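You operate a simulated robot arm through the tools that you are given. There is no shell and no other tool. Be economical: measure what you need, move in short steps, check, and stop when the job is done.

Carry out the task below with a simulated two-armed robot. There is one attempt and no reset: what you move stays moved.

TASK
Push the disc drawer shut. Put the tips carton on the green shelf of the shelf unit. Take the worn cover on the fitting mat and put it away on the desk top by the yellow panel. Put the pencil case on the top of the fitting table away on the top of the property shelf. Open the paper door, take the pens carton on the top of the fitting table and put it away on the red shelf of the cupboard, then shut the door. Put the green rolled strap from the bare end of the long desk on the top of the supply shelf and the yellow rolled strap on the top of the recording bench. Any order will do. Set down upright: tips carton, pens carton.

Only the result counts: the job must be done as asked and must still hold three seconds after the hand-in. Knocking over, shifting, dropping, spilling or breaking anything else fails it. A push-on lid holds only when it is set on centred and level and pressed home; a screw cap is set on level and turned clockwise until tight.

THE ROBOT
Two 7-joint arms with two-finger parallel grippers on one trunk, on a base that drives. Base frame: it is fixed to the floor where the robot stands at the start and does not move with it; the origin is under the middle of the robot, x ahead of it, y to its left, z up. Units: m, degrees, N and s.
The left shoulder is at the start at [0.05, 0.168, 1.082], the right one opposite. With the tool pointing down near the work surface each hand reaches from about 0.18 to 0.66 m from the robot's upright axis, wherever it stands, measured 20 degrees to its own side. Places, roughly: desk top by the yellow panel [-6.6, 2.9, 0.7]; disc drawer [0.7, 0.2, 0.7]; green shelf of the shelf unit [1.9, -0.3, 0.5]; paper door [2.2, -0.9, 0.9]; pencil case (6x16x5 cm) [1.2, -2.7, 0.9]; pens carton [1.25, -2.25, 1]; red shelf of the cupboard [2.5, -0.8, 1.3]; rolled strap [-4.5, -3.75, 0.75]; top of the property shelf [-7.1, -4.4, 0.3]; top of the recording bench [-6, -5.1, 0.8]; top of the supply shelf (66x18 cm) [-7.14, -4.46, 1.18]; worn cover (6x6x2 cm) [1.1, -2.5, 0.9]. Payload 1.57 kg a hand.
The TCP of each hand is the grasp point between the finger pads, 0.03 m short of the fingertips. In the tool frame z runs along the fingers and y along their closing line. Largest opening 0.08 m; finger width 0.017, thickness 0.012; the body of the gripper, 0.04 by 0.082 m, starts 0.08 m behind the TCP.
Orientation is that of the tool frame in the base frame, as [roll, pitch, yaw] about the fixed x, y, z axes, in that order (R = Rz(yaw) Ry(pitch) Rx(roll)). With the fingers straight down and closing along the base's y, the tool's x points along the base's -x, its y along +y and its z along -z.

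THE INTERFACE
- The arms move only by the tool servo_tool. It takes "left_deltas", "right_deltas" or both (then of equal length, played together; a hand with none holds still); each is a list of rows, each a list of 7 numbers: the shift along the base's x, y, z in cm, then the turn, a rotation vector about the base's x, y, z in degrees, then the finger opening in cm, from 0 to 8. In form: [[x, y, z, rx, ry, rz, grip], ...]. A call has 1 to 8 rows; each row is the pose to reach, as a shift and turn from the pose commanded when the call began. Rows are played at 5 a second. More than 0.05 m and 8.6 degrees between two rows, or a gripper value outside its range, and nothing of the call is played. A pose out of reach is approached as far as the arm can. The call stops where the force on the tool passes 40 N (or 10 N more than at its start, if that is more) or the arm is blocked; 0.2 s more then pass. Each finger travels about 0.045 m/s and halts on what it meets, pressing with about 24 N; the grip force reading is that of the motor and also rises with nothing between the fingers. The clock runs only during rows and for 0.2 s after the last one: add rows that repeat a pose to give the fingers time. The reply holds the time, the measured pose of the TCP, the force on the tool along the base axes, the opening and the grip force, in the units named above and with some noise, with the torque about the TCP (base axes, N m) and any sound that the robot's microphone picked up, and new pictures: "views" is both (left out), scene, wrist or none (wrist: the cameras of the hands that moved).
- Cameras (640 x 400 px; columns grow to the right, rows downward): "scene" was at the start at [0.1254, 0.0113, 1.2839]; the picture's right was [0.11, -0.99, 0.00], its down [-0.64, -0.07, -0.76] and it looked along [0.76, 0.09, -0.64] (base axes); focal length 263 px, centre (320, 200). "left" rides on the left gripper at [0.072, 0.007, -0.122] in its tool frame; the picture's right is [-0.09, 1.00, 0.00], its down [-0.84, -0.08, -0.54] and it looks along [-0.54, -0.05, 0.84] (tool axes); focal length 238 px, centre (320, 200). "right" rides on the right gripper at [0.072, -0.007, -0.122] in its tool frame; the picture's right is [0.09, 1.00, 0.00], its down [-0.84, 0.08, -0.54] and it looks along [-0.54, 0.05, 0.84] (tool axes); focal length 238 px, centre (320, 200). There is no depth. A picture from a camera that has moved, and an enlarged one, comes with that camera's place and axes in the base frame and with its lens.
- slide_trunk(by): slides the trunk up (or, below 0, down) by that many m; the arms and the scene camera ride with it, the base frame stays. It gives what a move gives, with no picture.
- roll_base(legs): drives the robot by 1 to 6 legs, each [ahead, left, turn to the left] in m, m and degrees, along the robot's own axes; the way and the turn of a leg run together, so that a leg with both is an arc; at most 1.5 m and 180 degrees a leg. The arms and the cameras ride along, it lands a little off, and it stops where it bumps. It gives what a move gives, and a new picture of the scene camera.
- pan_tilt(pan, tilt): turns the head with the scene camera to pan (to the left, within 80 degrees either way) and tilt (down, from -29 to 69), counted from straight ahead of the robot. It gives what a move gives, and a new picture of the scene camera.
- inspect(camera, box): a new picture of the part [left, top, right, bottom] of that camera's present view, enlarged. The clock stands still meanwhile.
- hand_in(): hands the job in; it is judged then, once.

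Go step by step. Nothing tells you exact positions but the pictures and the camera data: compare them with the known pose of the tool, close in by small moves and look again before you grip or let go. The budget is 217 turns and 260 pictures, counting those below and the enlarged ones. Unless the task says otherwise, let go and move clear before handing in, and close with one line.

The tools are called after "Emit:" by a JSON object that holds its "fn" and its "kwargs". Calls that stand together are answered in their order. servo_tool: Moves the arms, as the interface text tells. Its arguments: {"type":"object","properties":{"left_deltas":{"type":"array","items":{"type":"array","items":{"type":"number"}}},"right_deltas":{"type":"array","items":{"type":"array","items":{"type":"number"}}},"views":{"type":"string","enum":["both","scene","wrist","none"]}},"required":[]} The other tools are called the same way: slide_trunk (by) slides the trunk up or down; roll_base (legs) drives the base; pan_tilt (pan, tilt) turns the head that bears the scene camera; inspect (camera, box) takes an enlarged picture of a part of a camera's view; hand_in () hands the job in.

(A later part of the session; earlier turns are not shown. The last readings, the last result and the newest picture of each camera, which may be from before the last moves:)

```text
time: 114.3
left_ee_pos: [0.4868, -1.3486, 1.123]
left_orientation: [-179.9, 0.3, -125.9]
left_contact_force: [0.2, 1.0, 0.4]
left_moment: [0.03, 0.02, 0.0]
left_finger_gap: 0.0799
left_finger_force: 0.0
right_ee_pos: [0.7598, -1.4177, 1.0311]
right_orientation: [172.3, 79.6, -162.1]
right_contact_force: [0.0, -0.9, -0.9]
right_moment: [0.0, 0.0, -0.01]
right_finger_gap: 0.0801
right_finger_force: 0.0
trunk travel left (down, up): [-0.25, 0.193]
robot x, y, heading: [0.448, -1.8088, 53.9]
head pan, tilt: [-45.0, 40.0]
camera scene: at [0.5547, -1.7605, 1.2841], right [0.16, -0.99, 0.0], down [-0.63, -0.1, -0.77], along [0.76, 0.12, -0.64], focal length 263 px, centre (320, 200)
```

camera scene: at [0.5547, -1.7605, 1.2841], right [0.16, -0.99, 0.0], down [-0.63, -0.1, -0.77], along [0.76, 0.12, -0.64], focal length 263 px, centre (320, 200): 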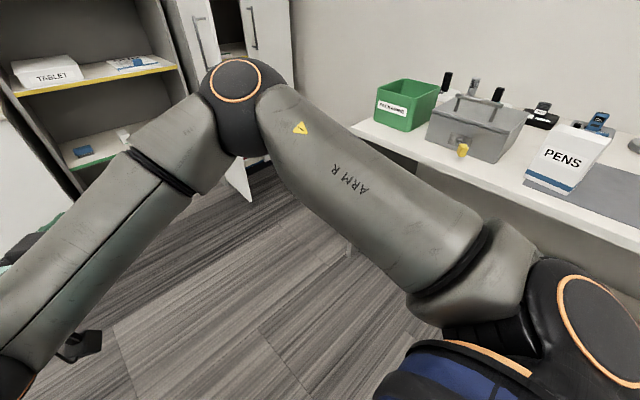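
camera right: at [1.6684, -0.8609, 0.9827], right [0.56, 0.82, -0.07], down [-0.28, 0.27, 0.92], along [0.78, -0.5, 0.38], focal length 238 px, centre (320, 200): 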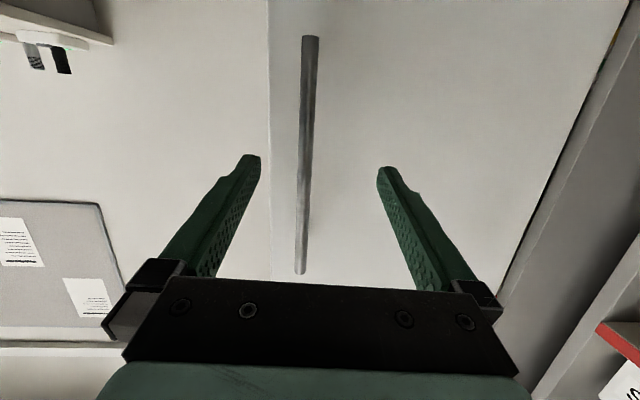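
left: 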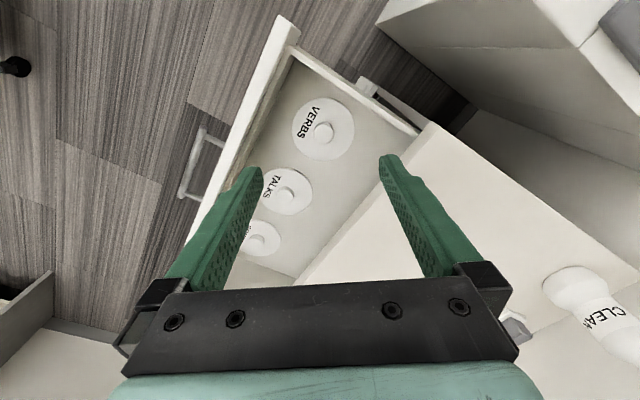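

I'll turn the hand to point ahead again, tilt it to about 58° and shift it right, then roll into position beside the table.

Emit:
{"fn": "servo_tool", "kwargs": {"right_deltas": [[1, -0.7, 1, 0, 0, 7.2, 8], [3, -2, 2, 0, 0, 14.4, 8], [6, -4.3, 3, 0, 0, 21.6, 8], [9, -6.5, 4, 0, 0, 28.8, 8], [12, -8.7, 5, 0, 0, 36, 8]], "views": "none"}}

Emit:
{"fn": "servo_tool", "kwargs": {"right_deltas": [[1, -0.7, 0.5, -6, 4.3, 0, 8], [2, -1.5, 1, -12, 8.6, 0, 8], [3, -2.2, 1.5, -17.8, 12.9, 0, 8]], "views": "none"}}

Emit:
{"fn": "roll_base", "kwargs": {"legs": [[-0.345, 0, 0], [0, -0.38, 0]]}}

```text
time: 115.5
left_ee_pos: [0.4872, -1.351, 1.1222]
left_orientation: [-179.9, 0.2, -125.8]
left_contact_force: [-0.1, -0.8, -0.3]
left_moment: [-0.01, 0.0, 0.01]
left_finger_gap: 0.08
left_finger_force: 0.0
right_ee_pos: [0.8781, -1.5051, 1.0809]
right_orientation: [172.9, 79.8, -125.4]
right_contact_force: [-0.4, 0.4, -0.9]
right_moment: [0.03, -0.01, -0.02]
right_finger_gap: 0.0798
right_finger_force: 0.1
trunk travel left (down, up): [-0.25, 0.193]
robot x, y, heading: [0.444, -1.8073, 54.1]
head pan, tilt: [-45.0, 40.0]
```

```text
time: 116.3
left_ee_pos: [0.4871, -1.351, 1.1212]
left_orientation: [-179.9, 0.2, -125.9]
left_contact_force: [-0.2, -0.2, -0.3]
left_moment: [0.02, 0.02, 0.03]
left_finger_gap: 0.0799
left_finger_force: 0.1
right_ee_pos: [0.9096, -1.5259, 1.0969]
right_orientation: [172.5, 57.7, -125.9]
right_contact_force: [-1.1, -0.1, 0.0]
right_moment: [-0.01, -0.02, -0.02]
right_finger_gap: 0.0799
right_finger_force: 0.1
trunk travel left (down, up): [-0.25, 0.193]
robot x, y, heading: [0.4455, -1.8086, 54.0]
head pan, tilt: [-45.0, 40.0]
```

```text
time: 122.0
left_ee_pos: [0.5955, -1.8525, 1.1215]
left_orientation: [-179.9, 0.2, -125.8]
left_contact_force: [0.5, 1.0, 0.7]
left_moment: [0.02, -0.01, -0.01]
left_finger_gap: 0.0798
left_finger_force: 0.0
right_ee_pos: [1.0178, -2.0287, 1.0957]
right_orientation: [172.6, 57.7, -125.8]
right_contact_force: [0.0, -0.3, 0.6]
right_moment: [-0.05, -0.01, -0.04]
right_finger_gap: 0.0801
right_finger_force: 0.1
trunk travel left (down, up): [-0.25, 0.193]
robot x, y, heading: [0.5563, -2.3072, 54.0]
head pan, tilt: [-45.0, 40.0]
camera scene: at [0.6642, -2.263, 1.2841], right [0.16, -0.99, 0.0], down [-0.63, -0.1, -0.77], along [0.76, 0.12, -0.64], focal length 263 px, centre (320, 200)
```

scene: 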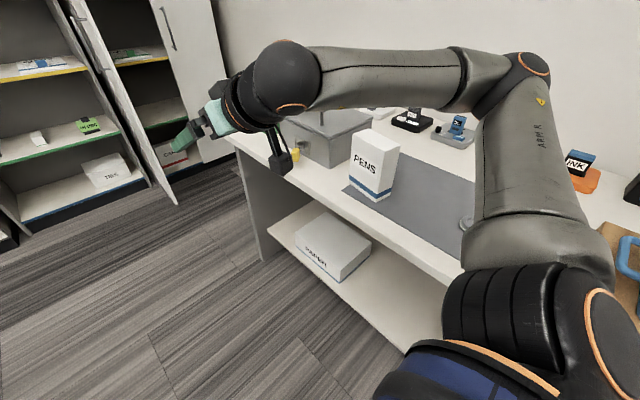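

I need more room behind the carton, so I'll roll back 0.25 m and level the hand's closing line while shifting it right over the table.

Emit:
{"fn": "roll_base", "kwargs": {"legs": [[-0.25, 0, 0]]}}

Emit:
{"fn": "servo_tool", "kwargs": {"right_deltas": [[4, -2.9, 0, -1.1, -1.6, 1.2, 8], [8, -5.8, 0, -2.3, -3.2, 2.5, 8], [12, -8.7, 0, -2.3, -3.2, 2.5, 8], [16, -11.6, 0, -2.3, -3.2, 2.5, 8], [20, -14.5, 0, -2.3, -3.2, 2.5, 8]]}}

```text
time: 123.8
left_ee_pos: [0.4496, -2.0528, 1.1226]
left_orientation: [-179.9, 0.1, -125.8]
left_contact_force: [0.1, -0.3, 0.3]
left_moment: [0.01, -0.01, 0.01]
left_finger_gap: 0.0798
left_finger_force: 0.1
right_ee_pos: [0.8724, -2.2301, 1.0961]
right_orientation: [172.5, 57.8, -125.9]
right_contact_force: [-0.2, -0.2, 0.3]
right_moment: [0.02, -0.04, 0.01]
right_finger_gap: 0.0801
right_finger_force: 0.1
trunk travel left (down, up): [-0.25, 0.193]
robot x, y, heading: [0.41, -2.5102, 54.3]
head pan, tilt: [-45.0, 40.0]
camera scene: at [0.5187, -2.4641, 1.2842], right [0.16, -0.99, 0.0], down [-0.63, -0.1, -0.77], along [0.76, 0.12, -0.64], focal length 263 px, centre (320, 200)
```

scene: 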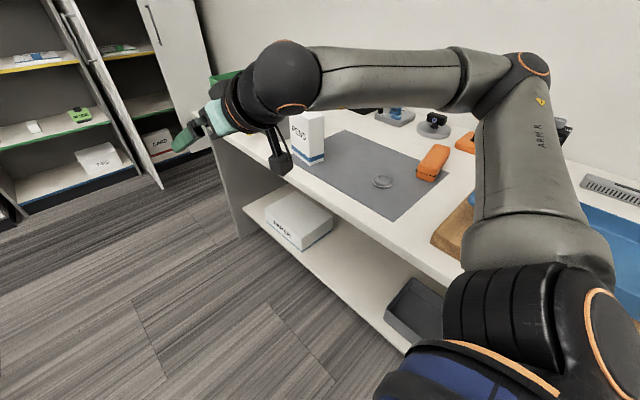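

```text
time: 125.0
left_ee_pos: [0.4509, -2.0516, 1.1223]
left_orientation: [180.0, 0.2, -125.7]
left_contact_force: [-0.3, -1.0, 0.0]
left_moment: [-0.03, -0.01, 0.02]
left_finger_gap: 0.08
left_finger_force: 0.0
right_ee_pos: [1.0687, -2.3704, 1.0945]
right_orientation: [179.8, 57.5, -117.4]
right_contact_force: [-0.2, -0.4, 0.6]
right_moment: [0.0, 0.04, -0.01]
right_finger_gap: 0.0799
right_finger_force: 0.0
right hand out of reach, approached as far as the arm can: row 5
trunk travel left (down, up): [-0.25, 0.193]
robot x, y, heading: [0.4068, -2.5062, 54.3]
head pan, tilt: [-45.0, 40.0]
camera scene: at [0.519, -2.4638, 1.2841], right [0.16, -0.99, 0.0], down [-0.63, -0.1, -0.77], along [0.76, 0.12, -0.64], focal length 263 px, centre (320, 200)
camera right: at [1.0104, -2.5006, 1.1012], right [-0.91, 0.41, -0.08], down [-0.07, 0.03, 1.0], along [0.42, 0.91, 0.0], focal length 238 px, centre (320, 200)
```

scene: 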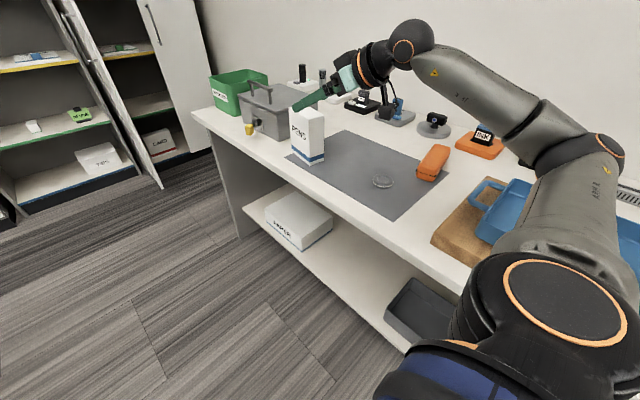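
right: 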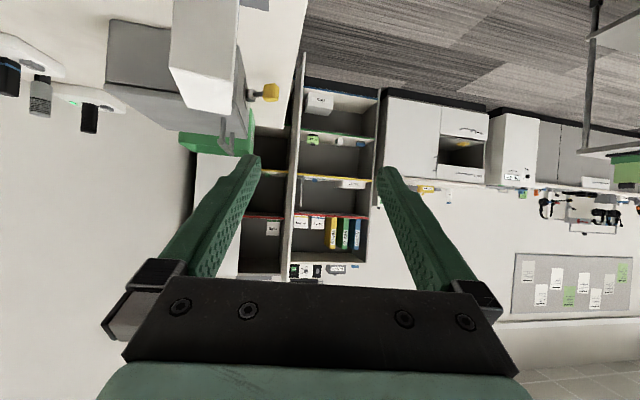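

The carton's near end is about (1.18, −2.36). I'll roll 5 cm right, correct the hand's yaw and line up behind that end.

Emit:
{"fn": "roll_base", "kwargs": {"legs": [[0, -0.05, 0]]}}

Emit:
{"fn": "servo_tool", "kwargs": {"right_deltas": [[1, -0.7, -1, 0, 0, -4.2, 8], [2, -1.4, -3, 0, 0, -8.4, 8], [3, -2.1, -6, 0, 0, -8.4, 8], [3, -2.1, -9, 0, 0, -8.4, 8], [3, -2.1, -11, 0, 0, -8.4, 8]]}}

```text
time: 126.2
left_ee_pos: [0.4925, -2.0827, 1.1223]
left_orientation: [-179.9, 0.2, -125.7]
left_contact_force: [-0.1, 0.9, -0.2]
left_moment: [0.05, -0.04, -0.02]
left_finger_gap: 0.0802
left_finger_force: 0.1
right_ee_pos: [1.1106, -2.3995, 1.0956]
right_orientation: [179.8, 57.4, -117.6]
right_contact_force: [-0.4, -0.1, -0.3]
right_moment: [0.02, 0.0, -0.02]
right_finger_gap: 0.08
right_finger_force: 0.1
trunk travel left (down, up): [-0.25, 0.193]
robot x, y, heading: [0.4492, -2.5384, 54.1]
head pan, tilt: [-45.0, 40.0]
camera scene: at [0.5605, -2.4937, 1.2841], right [0.16, -0.99, 0.0], down [-0.63, -0.1, -0.77], along [0.76, 0.12, -0.64], focal length 263 px, centre (320, 200)
```

scene: 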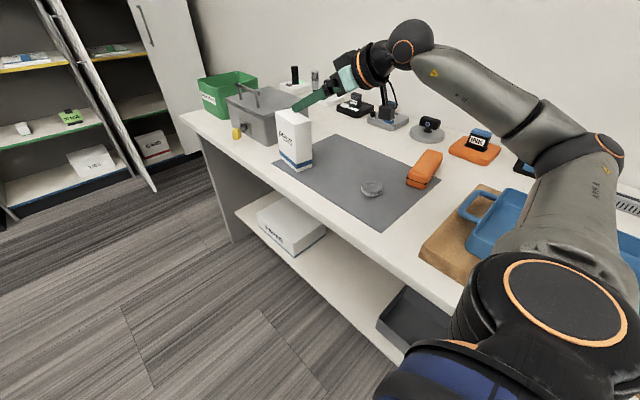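

```text
time: 127.4
left_ee_pos: [0.4907, -2.0828, 1.1233]
left_orientation: [-180.0, 0.2, -125.9]
left_contact_force: [-0.2, 0.4, -0.5]
left_moment: [-0.03, 0.0, 0.02]
left_finger_gap: 0.0799
left_finger_force: 0.0
right_ee_pos: [1.1402, -2.4208, 0.9852]
right_orientation: [179.8, 57.5, -126.0]
right_contact_force: [0.1, 0.5, -0.3]
right_moment: [0.04, -0.03, 0.01]
right_finger_gap: 0.0798
right_finger_force: 0.0
trunk travel left (down, up): [-0.25, 0.193]
robot x, y, heading: [0.4518, -2.5381, 54.0]
head pan, tilt: [-45.0, 40.0]
camera scene: at [0.5602, -2.4934, 1.2841], right [0.16, -0.99, 0.0], down [-0.63, -0.1, -0.77], along [0.76, 0.12, -0.64], focal length 263 px, centre (320, 200)
camera right: at [1.0633, -2.5407, 0.992], right [-0.84, 0.54, -0.08], down [-0.07, 0.04, 1.0], along [0.54, 0.84, 0.0], focal length 238 px, centre (320, 200)
```

scene: 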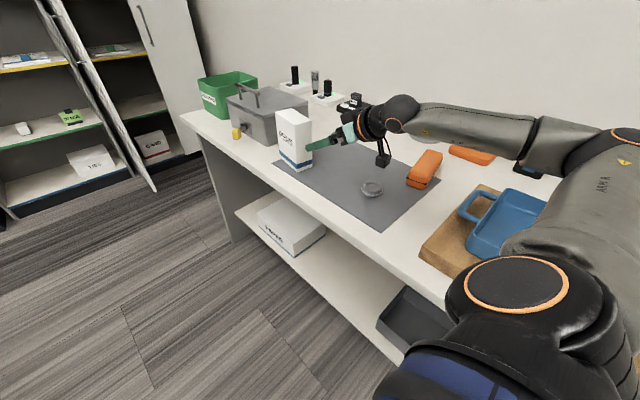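
right: 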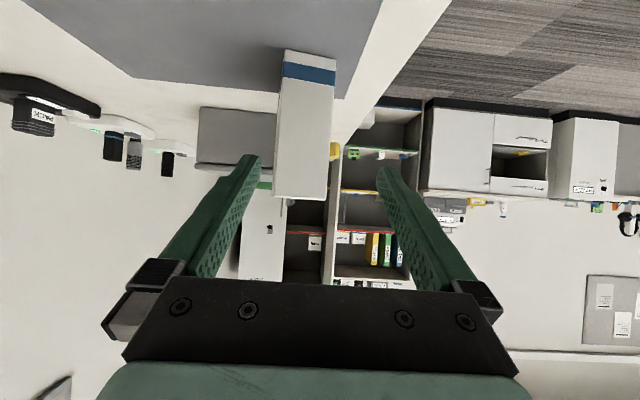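

The carton is centred within 1.6 cm and its end is 10 cm ahead. I'll correct, lower a bit, advance and grip.

Emit:
{"fn": "servo_tool", "kwargs": {"right_deltas": [[1.2, -0.9, -2, 0, 0, 0, 8], [2.8, 1.2, -3, 0, 0, 0, 8], [4.8, 4.1, -3, 0, 0, 0, 8], [6.8, 6.8, -3, 0, 0, 0, 8], [8.5, 9.1, -3, 0, 0, 0, 8]]}}

```text
time: 128.6
left_ee_pos: [0.49, -2.0833, 1.1222]
left_orientation: [-180.0, 0.2, -125.8]
left_contact_force: [-0.3, 0.1, 0.1]
left_moment: [0.03, -0.06, -0.02]
left_finger_gap: 0.08
left_finger_force: 0.1
right_ee_pos: [1.2282, -2.3312, 0.9572]
right_orientation: [179.7, 57.6, -126.1]
right_contact_force: [0.6, 0.7, -0.9]
right_moment: [0.08, -0.05, -0.01]
right_finger_gap: 0.0798
right_finger_force: 0.0
trunk travel left (down, up): [-0.25, 0.193]
robot x, y, heading: [0.4501, -2.5384, 53.8]
head pan, tilt: [-45.0, 40.0]
camera scene: at [0.5596, -2.493, 1.2841], right [0.16, -0.99, 0.0], down [-0.63, -0.1, -0.77], along [0.76, 0.12, -0.64], focal length 263 px, centre (320, 200)
camera right: at [1.1492, -2.4506, 0.9635], right [-0.84, 0.54, -0.08], down [-0.07, 0.04, 1.0], along [0.55, 0.84, 0.0], focal length 238 px, centre (320, 200)
```

scene: 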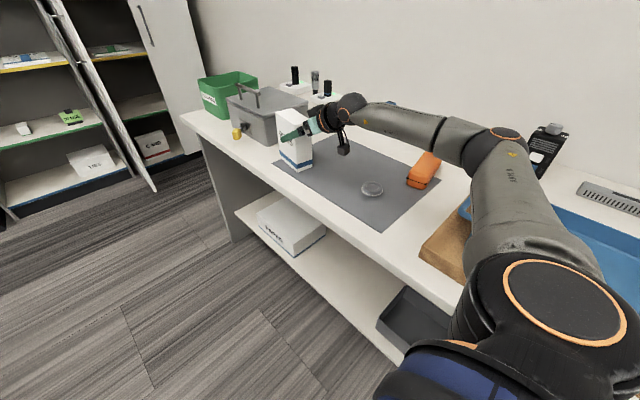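
right: 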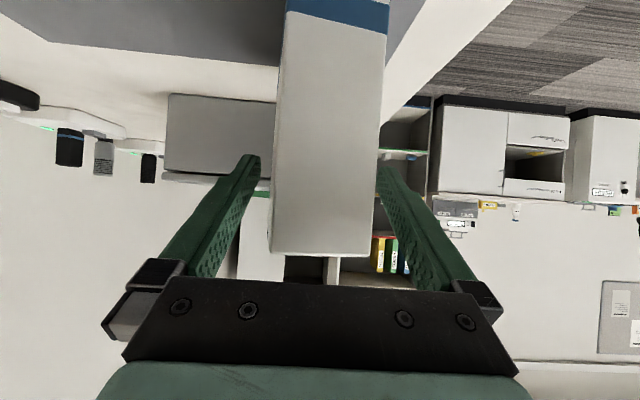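

Emit:
{"fn": "servo_tool", "kwargs": {"right_deltas": [[0.6, 1.4, 0, 0, 0, 0, 8], [0.6, 1.4, 0, 0, 0, 0, 5.5], [0.6, 1.4, 0, 0, 0, 0, 4], [0.6, 1.4, 0, 0, 0, 0, 3], [0.6, 1.4, 0, 0, 0, 0, 2.5], [0.6, 1.4, 0, 0, 0, 0, 2.5], [0.6, 1.4, 2, 0, 0, 0, 2.5], [0.6, 1.4, 5, 0, 0, 0, 2.5]]}}

```text
time: 130.4
left_ee_pos: [0.4924, -2.0825, 1.1224]
left_orientation: [-179.9, 0.1, -125.8]
left_contact_force: [-0.2, -0.9, 0.3]
left_moment: [-0.01, 0.01, 0.0]
left_finger_gap: 0.0799
left_finger_force: 0.1
right_ee_pos: [1.23, -2.3157, 0.994]
right_orientation: [179.9, 57.4, -126.1]
right_contact_force: [0.0, 0.5, -3.1]
right_moment: [-0.05, 0.07, -0.03]
right_finger_gap: 0.0548
right_finger_force: 24.5
right hand out of reach, approached as far as the arm can: row 8
trunk travel left (down, up): [-0.25, 0.193]
robot x, y, heading: [0.4514, -2.5402, 54.1]
head pan, tilt: [-45.0, 40.0]
camera scene: at [0.5607, -2.4932, 1.284], right [0.16, -0.99, 0.0], down [-0.64, -0.1, -0.77], along [0.76, 0.12, -0.64], focal length 263 px, centre (320, 200)
camera right: at [1.153, -2.4355, 1.0001], right [-0.83, 0.55, -0.08], down [-0.06, 0.04, 1.0], along [0.55, 0.84, 0.0], focal length 238 px, centre (320, 200)
```

scene: 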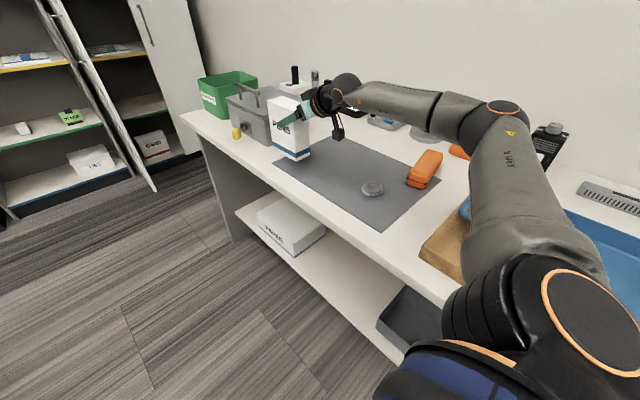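
right: 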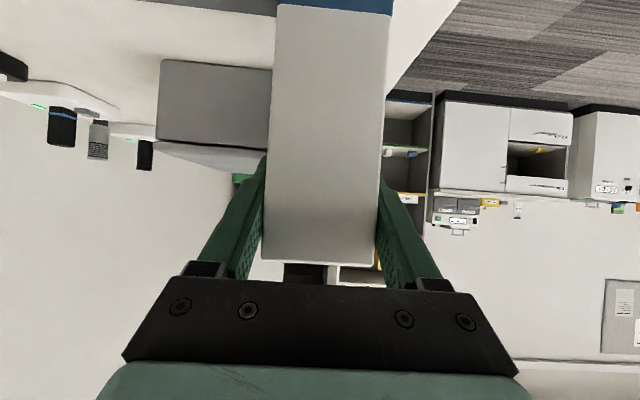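

PENS is gripped and lifted. I'll raise the trunk and tuck the carton nearer the body.

Emit:
{"fn": "slide_trunk", "kwargs": {"by": 0.19}}

Emit:
{"fn": "servo_tool", "kwargs": {"right_deltas": [[-4.7, 1, 0, 0, 0, 0, 2.5], [-9.4, 2, 0, 0, 0, 0, 2.5], [-14.1, 3, 0, 0, 0, 0, 2.5], [-18.8, 4, 0, 0, 0, 0, 2.5], [-23.5, 4.8, 0, 0, 0, 0, 2.5]], "left_deltas": [[0, 0, 0, 0, 0, 0, 4], [0, 0, 0, 0, 0, 0, 0], [0, 0, 0, 0, 0, 0, 0], [0, 0, 0, 0, 0, 0, 0], [0, 0, 0, 0, 0, 0, 0]], "views": "scene"}}

```text
time: 132.4
left_ee_pos: [0.4918, -2.0829, 1.3126]
left_orientation: [-179.9, 0.1, -125.7]
left_contact_force: [-0.2, -0.4, 0.7]
left_moment: [0.03, 0.0, 0.02]
left_finger_gap: 0.0802
left_finger_force: 0.0
right_ee_pos: [1.2311, -2.3166, 1.184]
right_orientation: [180.0, 57.5, -126.2]
right_contact_force: [-0.4, 0.5, -3.2]
right_moment: [-0.04, 0.03, 0.0]
right_finger_gap: 0.0549
right_finger_force: 23.5
trunk travel left (down, up): [-0.44, 0.003]
robot x, y, heading: [0.4515, -2.544, 54.1]
head pan, tilt: [-45.0, 40.0]
```

```text
time: 133.7
left_ee_pos: [0.4915, -2.0814, 1.3129]
left_orientation: [-179.9, 0.1, -125.8]
left_contact_force: [-1.0, 0.0, 0.3]
left_moment: [-0.01, -0.07, 0.0]
left_finger_gap: 0.0
left_finger_force: 13.5
right_ee_pos: [0.995, -2.2681, 1.1839]
right_orientation: [-180.0, 57.6, -126.2]
right_contact_force: [-0.2, -0.4, -2.5]
right_moment: [-0.06, 0.06, 0.01]
right_finger_gap: 0.0553
right_finger_force: 23.6
trunk travel left (down, up): [-0.44, 0.003]
robot x, y, heading: [0.4492, -2.5438, 54.1]
head pan, tilt: [-45.0, 40.0]
camera scene: at [0.5599, -2.4927, 1.4741], right [0.16, -0.99, 0.0], down [-0.63, -0.1, -0.77], along [0.76, 0.12, -0.64], focal length 263 px, centre (320, 200)
```

scene: 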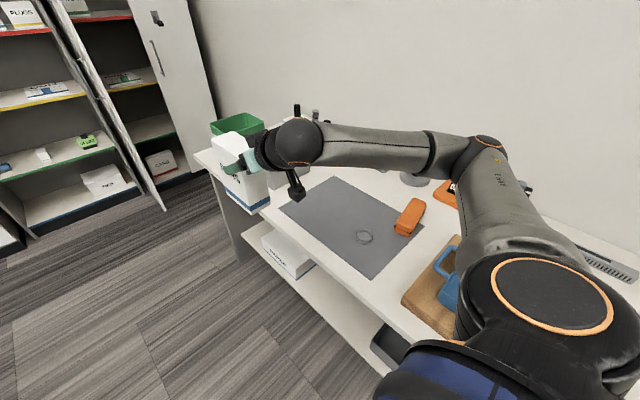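

I'll drive along the table towards the cupboard, turn right 40° and look at the open door.

Emit:
{"fn": "roll_base", "kwargs": {"legs": [[1.2, 0, 0], [0, 0, -40]]}}

Emit:
{"fn": "pan_tilt", "kwargs": {"pan": 35, "tilt": 20}}

```text
time: 141.7
left_ee_pos: [1.4718, -1.2188, 1.3121]
left_orientation: [-179.9, 0.2, -164.3]
left_contact_force: [0.1, -0.5, -0.1]
left_moment: [-0.01, -0.01, -0.03]
left_finger_gap: 0.0
left_finger_force: 21.1
right_ee_pos: [1.7494, -1.6769, 1.1829]
right_orientation: [179.9, 57.6, -164.7]
right_contact_force: [-0.8, 0.0, -3.2]
right_moment: [-0.01, 0.05, 0.0]
right_finger_gap: 0.0547
right_finger_force: 23.7
trunk travel left (down, up): [-0.44, 0.003]
robot x, y, heading: [1.1568, -1.5483, 15.3]
head pan, tilt: [-45.0, 40.0]
camera scene: at [1.2687, -1.5805, 1.4741], right [-0.49, -0.87, 0.0], down [-0.56, 0.32, -0.77], along [0.67, -0.38, -0.64], focal length 263 px, centre (320, 200)
```

scene: 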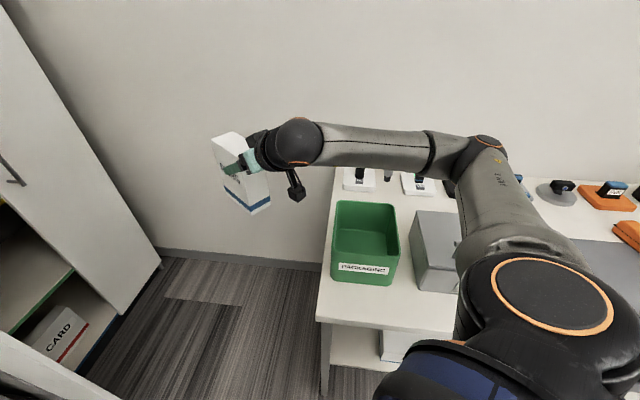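

```text
time: 143.2
left_ee_pos: [1.4718, -1.2173, 1.3114]
left_orientation: [-180.0, 0.1, -164.5]
left_contact_force: [-0.4, -0.4, 0.1]
left_moment: [0.03, 0.0, 0.01]
left_finger_gap: 0.0
left_finger_force: 21.3
right_ee_pos: [1.7499, -1.6782, 1.1836]
right_orientation: [180.0, 57.5, -164.7]
right_contact_force: [0.2, -0.7, -2.7]
right_moment: [-0.02, 0.07, 0.02]
right_finger_gap: 0.0548
right_finger_force: 23.8
trunk travel left (down, up): [-0.44, 0.003]
robot x, y, heading: [1.1549, -1.549, 15.6]
head pan, tilt: [35.0, 20.0]
camera scene: at [1.2539, -1.4667, 1.5055], right [0.77, -0.64, 0.0], down [-0.22, -0.26, -0.94], along [0.6, 0.73, -0.34], focal length 263 px, centre (320, 200)
```

scene: 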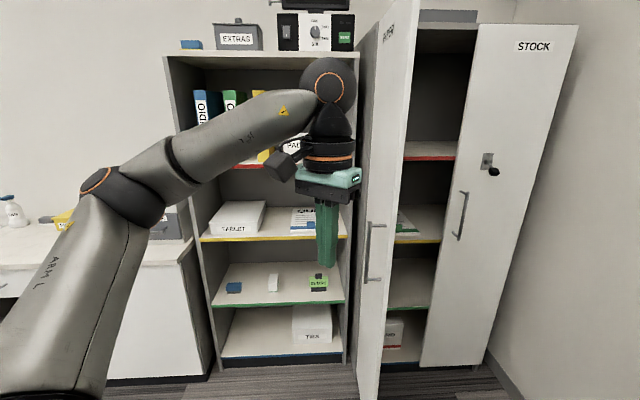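

The door stands about 90° open with the red shelf visible inside. I'll bring the closed left hand inside the door tip so I can swing the door wider.

Emit:
{"fn": "servo_tool", "kwargs": {"left_deltas": [[3.4, -3.3, 0, 0, 0, 0, 0], [6.8, -6.5, 0, 0, 0, 0, 0], [10.2, -9.8, 0, 0, 0, 0, 0], [13.6, -13, 0, 0, 0, 0, 0], [17, -16.3, 0, 0, 0, 0, 0]], "views": "none"}}

Emit:
{"fn": "roll_base", "kwargs": {"legs": [[0.081, -0.101, 0], [0.337, 0.267, 0]]}}

```text
time: 144.4
left_ee_pos: [1.6425, -1.3823, 1.3122]
left_orientation: [179.8, 0.1, -164.5]
left_contact_force: [0.1, 0.4, -0.2]
left_moment: [0.06, 0.01, -0.03]
left_finger_gap: 0.0
left_finger_force: 21.5
right_ee_pos: [1.7514, -1.6793, 1.1822]
right_orientation: [179.8, 57.5, -164.8]
right_contact_force: [2.1, -0.6, -3.4]
right_moment: [-0.02, 0.07, 0.02]
right_finger_gap: 0.0548
right_finger_force: 23.9
trunk travel left (down, up): [-0.44, 0.003]
robot x, y, heading: [1.1557, -1.553, 15.3]
head pan, tilt: [35.0, 20.0]
```

```text
time: 148.1
left_ee_pos: [1.9674, -1.1558, 1.3109]
left_orientation: [179.5, 0.3, -165.6]
left_contact_force: [0.2, 0.1, 0.7]
left_moment: [0.01, 0.0, 0.0]
left_finger_gap: 0.0001
left_finger_force: 21.4
right_ee_pos: [2.0794, -1.4431, 1.1813]
right_orientation: [179.7, 57.3, -164.5]
right_contact_force: [0.5, 0.0, -2.9]
right_moment: [0.0, 0.07, 0.02]
right_finger_gap: 0.0547
right_finger_force: 24.1
trunk travel left (down, up): [-0.44, 0.003]
robot x, y, heading: [1.48, -1.3164, 15.7]
head pan, tilt: [35.0, 20.0]
stopped in leg 2: the robot was blocked; the commanded pose is now the measured one
camera scene: at [1.5816, -1.2353, 1.5058], right [0.77, -0.63, 0.0], down [-0.22, -0.26, -0.94], along [0.59, 0.73, -0.34], focal length 263 px, centre (320, 200)
```

scene: 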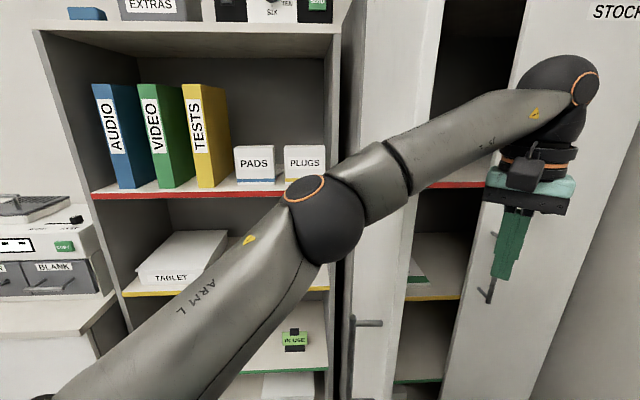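

The left forearm touched the door edge. I'll back off slightly, go further to the inside and then ahead again.

Emit:
{"fn": "roll_base", "kwargs": {"legs": [[-0.031, -0.025, 0], [0.081, -0.101, 0], [0.1, 0.08, 0]]}}

```text
time: 150.9
left_ee_pos: [2.0874, -1.2303, 1.3134]
left_orientation: [178.4, 0.6, -167.9]
left_contact_force: [0.2, 0.8, 0.0]
left_moment: [-0.02, -0.02, -0.01]
left_finger_gap: 0.0
left_finger_force: 21.3
right_ee_pos: [2.2027, -1.494, 1.1843]
right_orientation: [178.7, 57.9, -165.6]
right_contact_force: [-0.2, -1.1, -1.7]
right_moment: [-0.03, 0.09, 0.03]
right_finger_gap: 0.0549
right_finger_force: 23.2
trunk travel left (down, up): [-0.44, 0.003]
robot x, y, heading: [1.6189, -1.3555, 15.8]
head pan, tilt: [35.0, 20.0]
stopped in leg 3: the robot was blocked; the commanded pose is now the measured one
camera scene: at [1.7029, -1.2907, 1.5082], right [0.78, -0.63, 0.0], down [-0.21, -0.25, -0.95], along [0.6, 0.73, -0.33], focal length 263 px, centre (320, 200)
```

scene: 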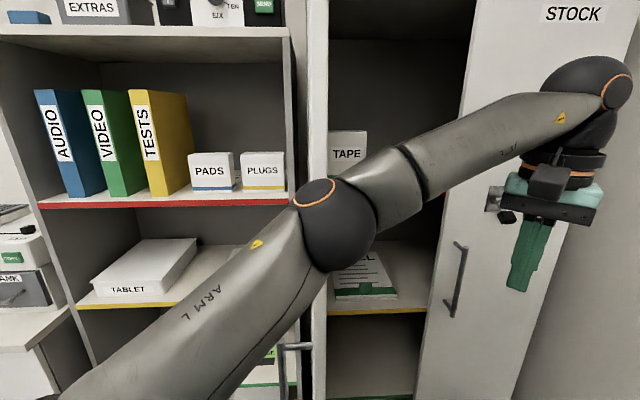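

The left elbow meets the door tip, so I'll back off a little and point the left hand forward so its forearm can lie alongside the door's inner face.

Emit:
{"fn": "roll_base", "kwargs": {"legs": [[-0.047, -0.037, 0]]}}

Emit:
{"fn": "servo_tool", "kwargs": {"left_deltas": [[0, 0, 0, 2.2, -7.7, 0, 0], [0, 0, 0, 4.4, -15.4, 0, 0], [0, 0, 0, 6.6, -23.1, 0, 0], [0, 0, 0, 8.8, -30.8, 0, 0], [0, 0, 0, 11, -38.5, 0, 0], [0, 0, 0, 13.2, -46.2, 0, 0], [0, 0, 0, 15.4, -53.9, 0, 0], [0, 0, 0, 17, -60, 0, 0]]}}

```text
time: 152.0
left_ee_pos: [2.063, -1.2574, 1.3058]
left_orientation: [179.1, -0.4, -167.2]
left_contact_force: [0.0, -1.6, 0.3]
left_moment: [0.06, -0.04, 0.0]
left_finger_gap: 0.0
left_finger_force: 20.9
right_ee_pos: [2.1756, -1.53, 1.1828]
right_orientation: [179.9, 57.3, -164.4]
right_contact_force: [-0.7, -0.5, -1.8]
right_moment: [-0.01, 0.07, 0.02]
right_finger_gap: 0.0551
right_finger_force: 23.2
trunk travel left (down, up): [-0.44, 0.003]
robot x, y, heading: [1.5771, -1.401, 15.9]
head pan, tilt: [35.0, 20.0]
camera scene: at [1.6787, -1.3204, 1.5057], right [0.78, -0.63, 0.0], down [-0.22, -0.26, -0.94], along [0.59, 0.73, -0.34], focal length 263 px, centre (320, 200)
```

scene: 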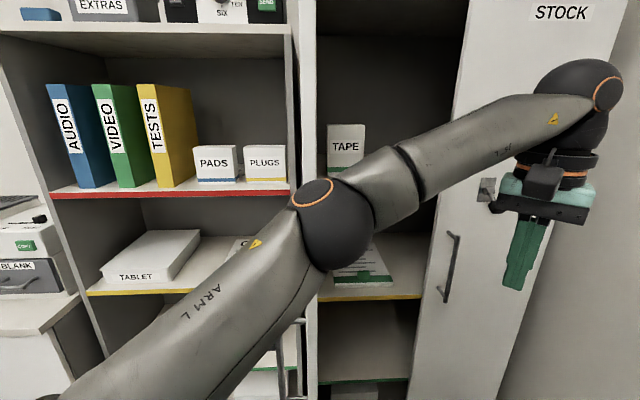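

```text
time: 153.8
left_ee_pos: [2.0639, -1.257, 1.3047]
left_orientation: [173.4, 62.1, -170.7]
left_contact_force: [1.1, 0.6, 0.3]
left_moment: [-0.02, 0.04, 0.02]
left_finger_gap: 0.0001
left_finger_force: 21.2
right_ee_pos: [2.178, -1.5277, 1.1811]
right_orientation: [180.0, 57.2, -164.5]
right_contact_force: [0.1, -0.5, -2.4]
right_moment: [-0.04, 0.05, 0.0]
right_finger_gap: 0.055
right_finger_force: 24.6
trunk travel left (down, up): [-0.44, 0.003]
robot x, y, heading: [1.5827, -1.4025, 15.8]
head pan, tilt: [35.0, 20.0]
camera scene: at [1.6793, -1.3195, 1.5056], right [0.78, -0.63, 0.0], down [-0.22, -0.26, -0.94], along [0.59, 0.73, -0.34], focal length 263 px, centre (320, 200)
camera left: at [1.926, -1.2869, 1.2976], right [-0.22, 0.97, 0.13], down [-0.05, -0.15, 0.99], along [0.98, 0.21, 0.08], focal length 238 px, centre (320, 200)
```

scene: 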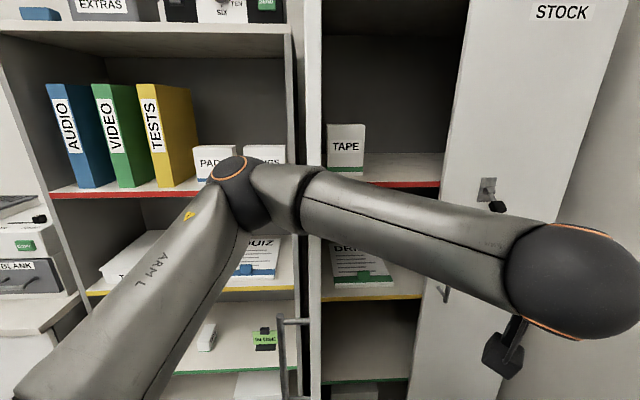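
left: 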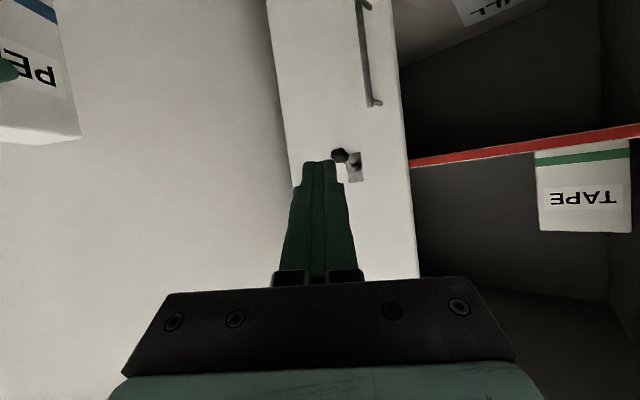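

Now the left hand points forward inside the door's line. I'll rotate the base left so it meets the door's inner face, then sweep left and ahead to swing the door wider.

Emit:
{"fn": "roll_base", "kwargs": {"legs": [[0, 0, 31]]}}

```text
time: 155.7
left_ee_pos: [1.9143, -1.0251, 1.3038]
left_orientation: [173.4, 61.9, -139.0]
left_contact_force: [-0.7, -1.0, 0.6]
left_moment: [0.07, -0.03, 0.09]
left_finger_gap: 0.0
left_finger_force: 21.3
right_ee_pos: [2.1524, -1.195, 1.1821]
right_orientation: [180.0, 57.3, -132.7]
right_contact_force: [-0.4, 0.7, -3.3]
right_moment: [-0.07, 0.01, -0.01]
right_finger_gap: 0.0548
right_finger_force: 24.7
trunk travel left (down, up): [-0.44, 0.003]
robot x, y, heading: [1.582, -1.401, 47.5]
head pan, tilt: [35.0, 20.0]
camera scene: at [1.6215, -1.2799, 1.5055], right [0.99, -0.13, 0.0], down [-0.04, -0.34, -0.94], along [0.12, 0.93, -0.34], focal length 263 px, centre (320, 200)
```

scene: 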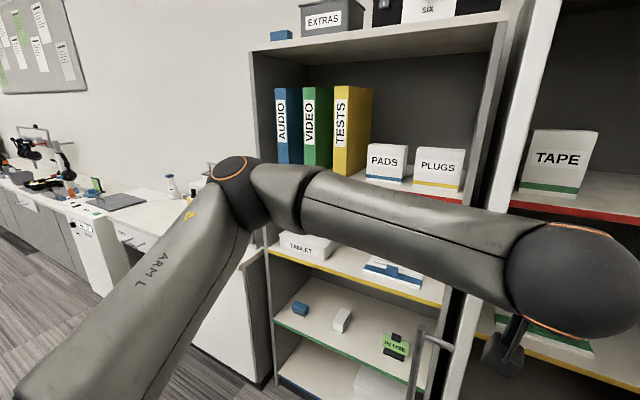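

Emit:
{"fn": "roll_base", "kwargs": {"legs": [[0.03, 0.11, 0], [0.03, 0.11, 0], [0.03, 0.11, 0]]}}

Emit:
{"fn": "pan_tilt", "kwargs": {"pan": 0, "tilt": 20}}

```text
time: 156.8
left_ee_pos: [1.8907, -1.004, 1.3054]
left_orientation: [173.1, 61.7, -140.0]
left_contact_force: [-10.7, -8.6, 2.8]
left_moment: [0.42, -0.45, 0.27]
left_finger_gap: 0.0
left_finger_force: 21.3
right_ee_pos: [2.1311, -1.1673, 1.1811]
right_orientation: [-179.7, 57.2, -132.4]
right_contact_force: [-0.3, 0.7, -2.8]
right_moment: [-0.08, 0.04, -0.01]
right_finger_gap: 0.0549
right_finger_force: 24.4
trunk travel left (down, up): [-0.44, 0.003]
robot x, y, heading: [1.56, -1.3745, 47.6]
head pan, tilt: [35.0, 20.0]
stopped in leg 1: the robot was blocked; the commanded pose is now the measured one
camera scene: at [1.5986, -1.2525, 1.5058], right [0.99, -0.13, 0.0], down [-0.04, -0.34, -0.94], along [0.12, 0.93, -0.34], focal length 263 px, centre (320, 200)
```

scene: 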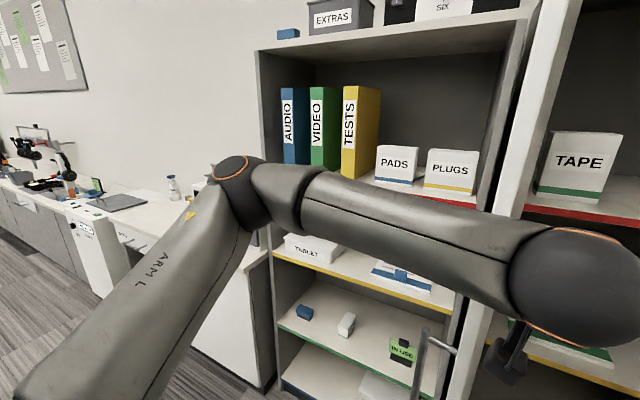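

```text
time: 157.8
left_ee_pos: [1.8922, -1.0053, 1.3056]
left_orientation: [172.9, 61.7, -140.1]
left_contact_force: [-13.1, -13.8, 5.6]
left_moment: [0.61, -0.4, 0.51]
left_finger_gap: 0.0
left_finger_force: 21.0
right_ee_pos: [2.1327, -1.1704, 1.1825]
right_orientation: [-180.0, 57.3, -132.7]
right_contact_force: [0.4, 0.2, -2.4]
right_moment: [-0.09, 0.05, 0.03]
right_finger_gap: 0.0545
right_finger_force: 24.2
trunk travel left (down, up): [-0.44, 0.003]
robot x, y, heading: [1.5629, -1.377, 47.7]
head pan, tilt: [0.0, 20.0]
camera scene: at [1.6504, -1.2784, 1.506], right [0.74, -0.67, 0.0], down [-0.23, -0.25, -0.94], along [0.63, 0.69, -0.34], focal length 263 px, centre (320, 200)
```

scene: 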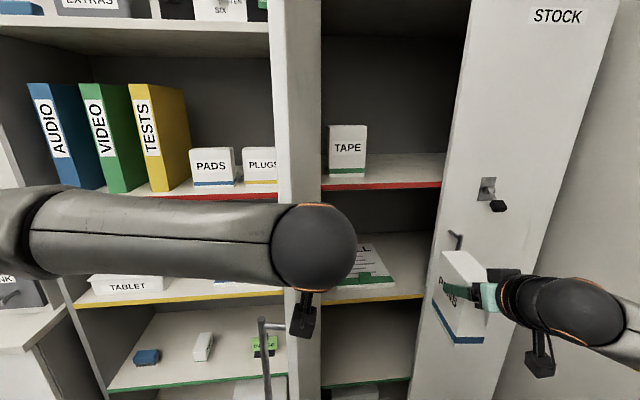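

The fingertips met the door's free edge end-on. I'll back the left hand off, shift 7 cm right, and slide it in past the edge.

Emit:
{"fn": "servo_tool", "kwargs": {"left_deltas": [[-2.4, -3.2, 0, 0, 0, 0, 0], [0.4, -5.3, 0, 0, 0, 0, 0], [3.3, -7.3, 0, 0, 0, 0, 0], [5.6, -4.1, 0, 0, 0, 0, 0], [8, -0.9, 0, 0, 0, 0, 0], [10.3, 2.3, 0, 0, 0, 0, 0], [12.7, 5.6, 0, 0, 0, 0, 0]]}}

```text
time: 159.4
left_ee_pos: [2.0191, -0.9514, 1.3048]
left_orientation: [172.9, 61.6, -140.3]
left_contact_force: [-1.2, -0.3, 0.0]
left_moment: [0.0, 0.01, 0.0]
left_finger_gap: 0.0
left_finger_force: 21.3
right_ee_pos: [2.1325, -1.1692, 1.1815]
right_orientation: [-180.0, 57.3, -132.7]
right_contact_force: [-0.4, -0.5, -3.2]
right_moment: [-0.01, 0.05, 0.05]
right_finger_gap: 0.0547
right_finger_force: 24.3
trunk travel left (down, up): [-0.44, 0.003]
robot x, y, heading: [1.5626, -1.3757, 47.5]
head pan, tilt: [0.0, 20.0]
camera scene: at [1.6505, -1.2787, 1.5059], right [0.74, -0.67, 0.0], down [-0.23, -0.25, -0.94], along [0.63, 0.69, -0.34], focal length 263 px, centre (320, 200)
camera left: at [1.9179, -1.0481, 1.2982], right [-0.68, 0.72, 0.14], down [0.04, -0.15, 0.99], along [0.73, 0.68, 0.08], focal length 238 px, centre (320, 200)
```

scene: 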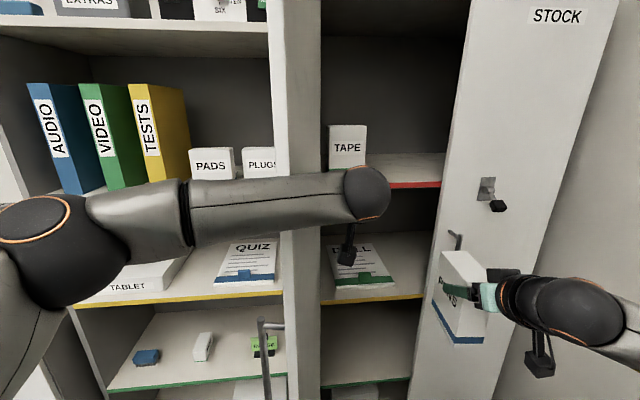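
left: 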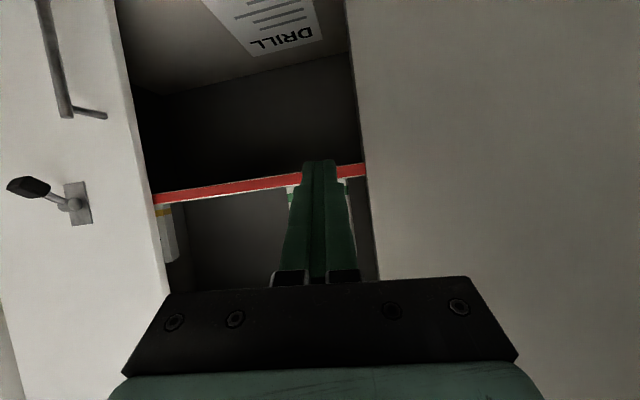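

The left hand is now inside the door. I'll strafe left to swing the door wider.

Emit:
{"fn": "roll_base", "kwargs": {"legs": [[-0.01, 0.1, 0], [-0.01, 0.1, 0], [-0.01, 0.1, 0]]}}

```text
time: 160.7
left_ee_pos: [1.9749, -0.9308, 1.3048]
left_orientation: [173.7, 61.7, -142.3]
left_contact_force: [0.6, 0.6, -0.1]
left_moment: [-0.01, 0.0, 0.02]
left_finger_gap: 0.0
left_finger_force: 21.6
right_ee_pos: [2.0793, -1.1324, 1.1795]
right_orientation: [180.0, 56.9, -133.1]
right_contact_force: [-0.5, -0.2, -2.4]
right_moment: [-0.05, 0.06, 0.04]
right_finger_gap: 0.0546
right_finger_force: 23.8
trunk travel left (down, up): [-0.44, 0.003]
robot x, y, heading: [1.5077, -1.3374, 47.3]
head pan, tilt: [0.0, 20.0]
stopped in leg 1: the force on the tool passed its limit at 60 N (the readings are from after the stop); the commanded pose is now the measured one
camera scene: at [1.5982, -1.2378, 1.5058], right [0.74, -0.68, 0.0], down [-0.23, -0.25, -0.94], along [0.64, 0.69, -0.34], focal length 263 px, centre (320, 200)
```

scene: 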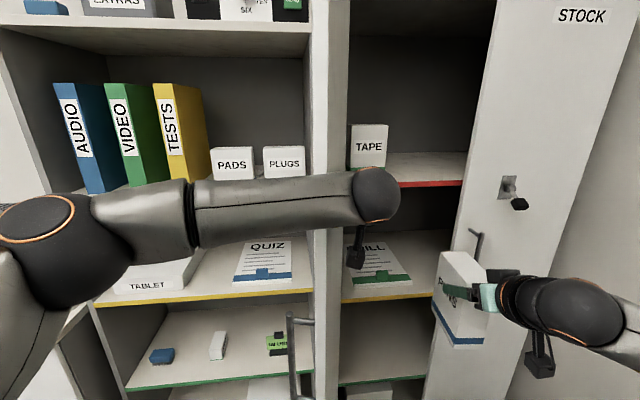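

Emit:
{"fn": "servo_tool", "kwargs": {"left_deltas": [[-0.8, 0.6, 0, 0, 0, 0, 0], [-1.6, 1.2, 0, 0, 0, 0, 0], [-2.4, 1.8, 0, 0, 0, 0, 0], [-3.2, 2.4, 0, 0, 0, 0, 0], [-4, 3, 0, 0, 0, 0, 0], [-4.8, 3.5, 0, 0, 0, 0, 0], [-5.7, 4.1, 0, 0, 0, 0, 0], [-6.5, 4.7, 0, 0, 0, 0, 0]]}}

```text
time: 161.2
left_ee_pos: [1.9747, -0.936, 1.3032]
left_orientation: [174.4, 62.0, -143.9]
left_contact_force: [23.6, -16.0, 3.8]
left_moment: [0.31, 0.74, 1.93]
left_finger_gap: 0.0
left_finger_force: 21.1
right_ee_pos: [2.0832, -1.1326, 1.1772]
right_orientation: [179.7, 56.8, -133.1]
right_contact_force: [0.2, 0.1, -2.8]
right_moment: [-0.09, 0.04, -0.04]
right_finger_gap: 0.0547
right_finger_force: 24.1
trunk travel left (down, up): [-0.44, 0.003]
robot x, y, heading: [1.5088, -1.3344, 47.4]
head pan, tilt: [0.0, 20.0]
stopped in row 2 (left hand): the force on the tool passed its limit at 46 N (the readings are from after the stop); the commanded pose is now the measured one
camera scene: at [1.603, -1.237, 1.5053], right [0.73, -0.68, 0.0], down [-0.24, -0.25, -0.94], along [0.64, 0.69, -0.34], focal length 263 px, centre (320, 200)
camera left: at [1.8647, -1.0226, 1.2972], right [-0.62, 0.78, 0.13], down [0.01, -0.15, 0.99], along [0.79, 0.61, 0.08], focal length 238 px, centre (320, 200)
```

scene: 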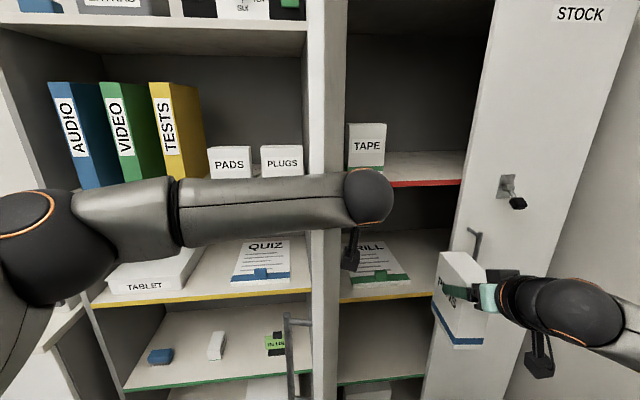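
left: 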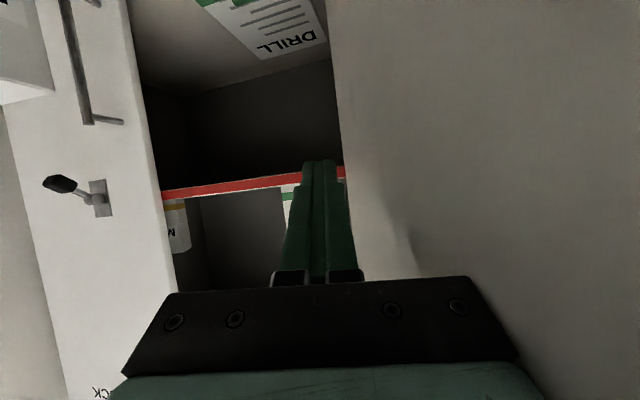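

The door won't go past about 90°, so that is its stop and enough room. I'll take the left hand back around to the door's outer side and place the carton with the right hand.

Emit:
{"fn": "roll_base", "kwargs": {"legs": [[0.002, -0.02, 0], [-0.14, -0.016, 0]]}}

Emit:
{"fn": "servo_tool", "kwargs": {"left_deltas": [[-2.4, -3.2, 0, 0, 0, 0, 0], [-4.7, -6.4, 0, 0, 0, 0, 0], [-7, -9.6, 0, 0, 0, 0, 0], [-10.6, -7, 0, 0, 0, 0, 0], [-14.2, -4.4, 0, 0, 0, 0, 0], [-18, -1.6, 0, 0, 0, 0, 0], [-22, 1.2, 0, 0, 0, 0, 0], [-26, 4.1, 0, 0, 0, 0, 0]]}}

```text
time: 163.1
left_ee_pos: [1.9021, -1.0514, 1.3053]
left_orientation: [174.3, 61.9, -143.0]
left_contact_force: [0.6, -0.7, 0.3]
left_moment: [0.0, -0.02, 0.01]
left_finger_gap: 0.0
left_finger_force: 21.0
right_ee_pos: [2.0144, -1.2569, 1.1796]
right_orientation: [-179.9, 57.0, -133.2]
right_contact_force: [0.5, -1.1, -2.8]
right_moment: [-0.07, 0.04, -0.04]
right_finger_gap: 0.0551
right_finger_force: 24.5
trunk travel left (down, up): [-0.44, 0.003]
robot x, y, heading: [1.4441, -1.4599, 46.9]
head pan, tilt: [0.0, 20.0]
camera scene: at [1.5335, -1.3606, 1.5056], right [0.73, -0.68, 0.0], down [-0.23, -0.25, -0.94], along [0.64, 0.69, -0.34], focal length 263 px, centre (320, 200)
```

scene: 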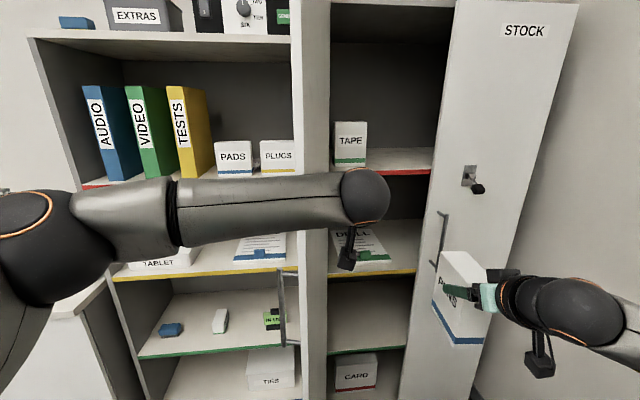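

```text
time: 164.8
left_ee_pos: [1.6414, -1.0087, 1.3049]
left_orientation: [174.5, 62.0, -142.9]
left_contact_force: [-0.3, 0.1, 0.0]
left_moment: [0.01, 0.0, -0.02]
left_finger_gap: 0.0002
left_finger_force: 21.3
right_ee_pos: [2.014, -1.2547, 1.1791]
right_orientation: [-179.7, 56.9, -132.9]
right_contact_force: [0.6, -0.4, -3.4]
right_moment: [-0.07, 0.04, -0.02]
right_finger_gap: 0.0549
right_finger_force: 24.1
trunk travel left (down, up): [-0.44, 0.003]
robot x, y, heading: [1.4433, -1.4575, 47.2]
head pan, tilt: [0.0, 20.0]
camera scene: at [1.5324, -1.3589, 1.5056], right [0.73, -0.68, 0.0], down [-0.23, -0.25, -0.94], along [0.64, 0.69, -0.34], focal length 263 px, centre (320, 200)
camera left: at [1.5328, -1.0981, 1.2973], right [-0.63, 0.76, 0.13], down [0.02, -0.15, 0.99], along [0.78, 0.63, 0.08], focal length 238 px, centre (320, 200)
```

scene: 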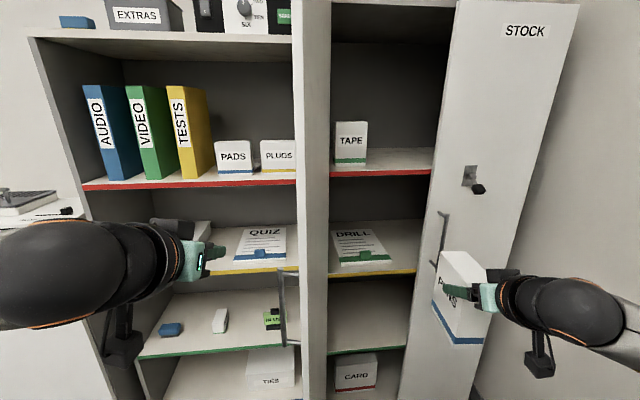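
left: 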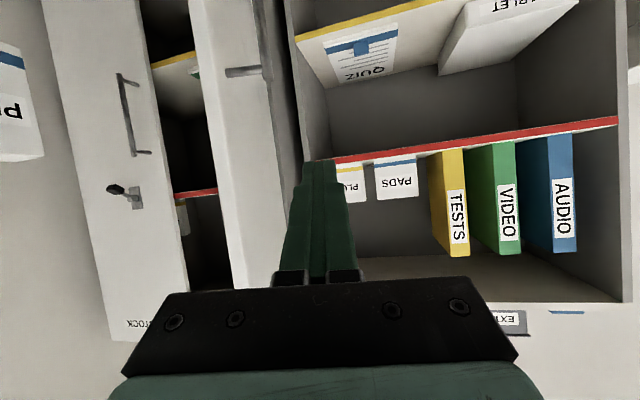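

I have a clear view: the red shelf is near z 1.30, and there's room right of TAPE at about l = −2.41. I'll raise the right hand with the carton and move the left hand further left, clear of the door.

Emit:
{"fn": "servo_tool", "kwargs": {"left_deltas": [[-2.7, 2, 0, 0, 0, 0, 0], [-5.4, 4, 0, 0, 0, 0, 0], [-8.1, 6, 0, 0, 0, 0, 0], [-10.8, 8, 0, 0, 0, 0, 0], [-13.5, 10, 0, 0, 0, 0, 0], [-16.2, 11.8, 0, 0, 0, 0, 0]], "right_deltas": [[-1.5, 1.35, 4.2, 0, 0, 0, 2.5], [-3, 2.7, 8.4, 0, 0, 0, 2.5], [-4.5, 4.05, 12.6, 0, 0, 0, 2.5], [-6, 5.4, 16.8, 0, 0, 0, 2.5], [-7.5, 6.75, 21, 0, 0, 0, 2.5], [-8.8, 8.1, 25, 0, 0, 0, 2.5]], "views": "scene"}}

```text
time: 166.2
left_ee_pos: [1.4811, -0.8921, 1.3056]
left_orientation: [174.3, 61.9, -143.0]
left_contact_force: [-1.2, -0.1, -0.1]
left_moment: [0.03, -0.02, -0.05]
left_finger_gap: 0.0
left_finger_force: 21.4
right_ee_pos: [1.9272, -1.1738, 1.4306]
right_orientation: [-179.7, 57.0, -132.7]
right_contact_force: [0.0, 0.7, -2.5]
right_moment: [-0.05, 0.06, -0.01]
right_finger_gap: 0.0549
right_finger_force: 23.8
trunk travel left (down, up): [-0.44, 0.003]
robot x, y, heading: [1.4399, -1.4611, 47.0]
head pan, tilt: [0.0, 20.0]
camera scene: at [1.5321, -1.3596, 1.5056], right [0.73, -0.68, 0.0], down [-0.23, -0.25, -0.94], along [0.64, 0.69, -0.34], focal length 263 px, centre (320, 200)
```

scene: 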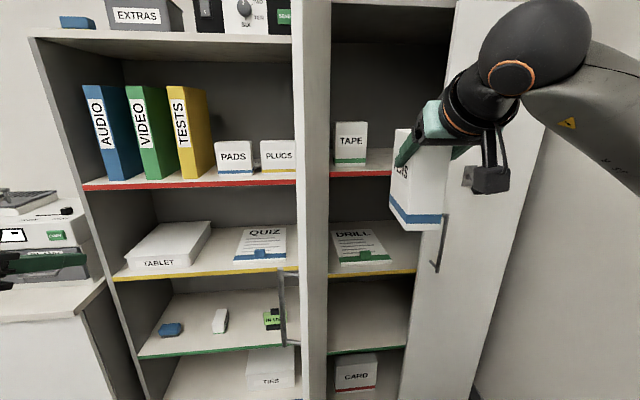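

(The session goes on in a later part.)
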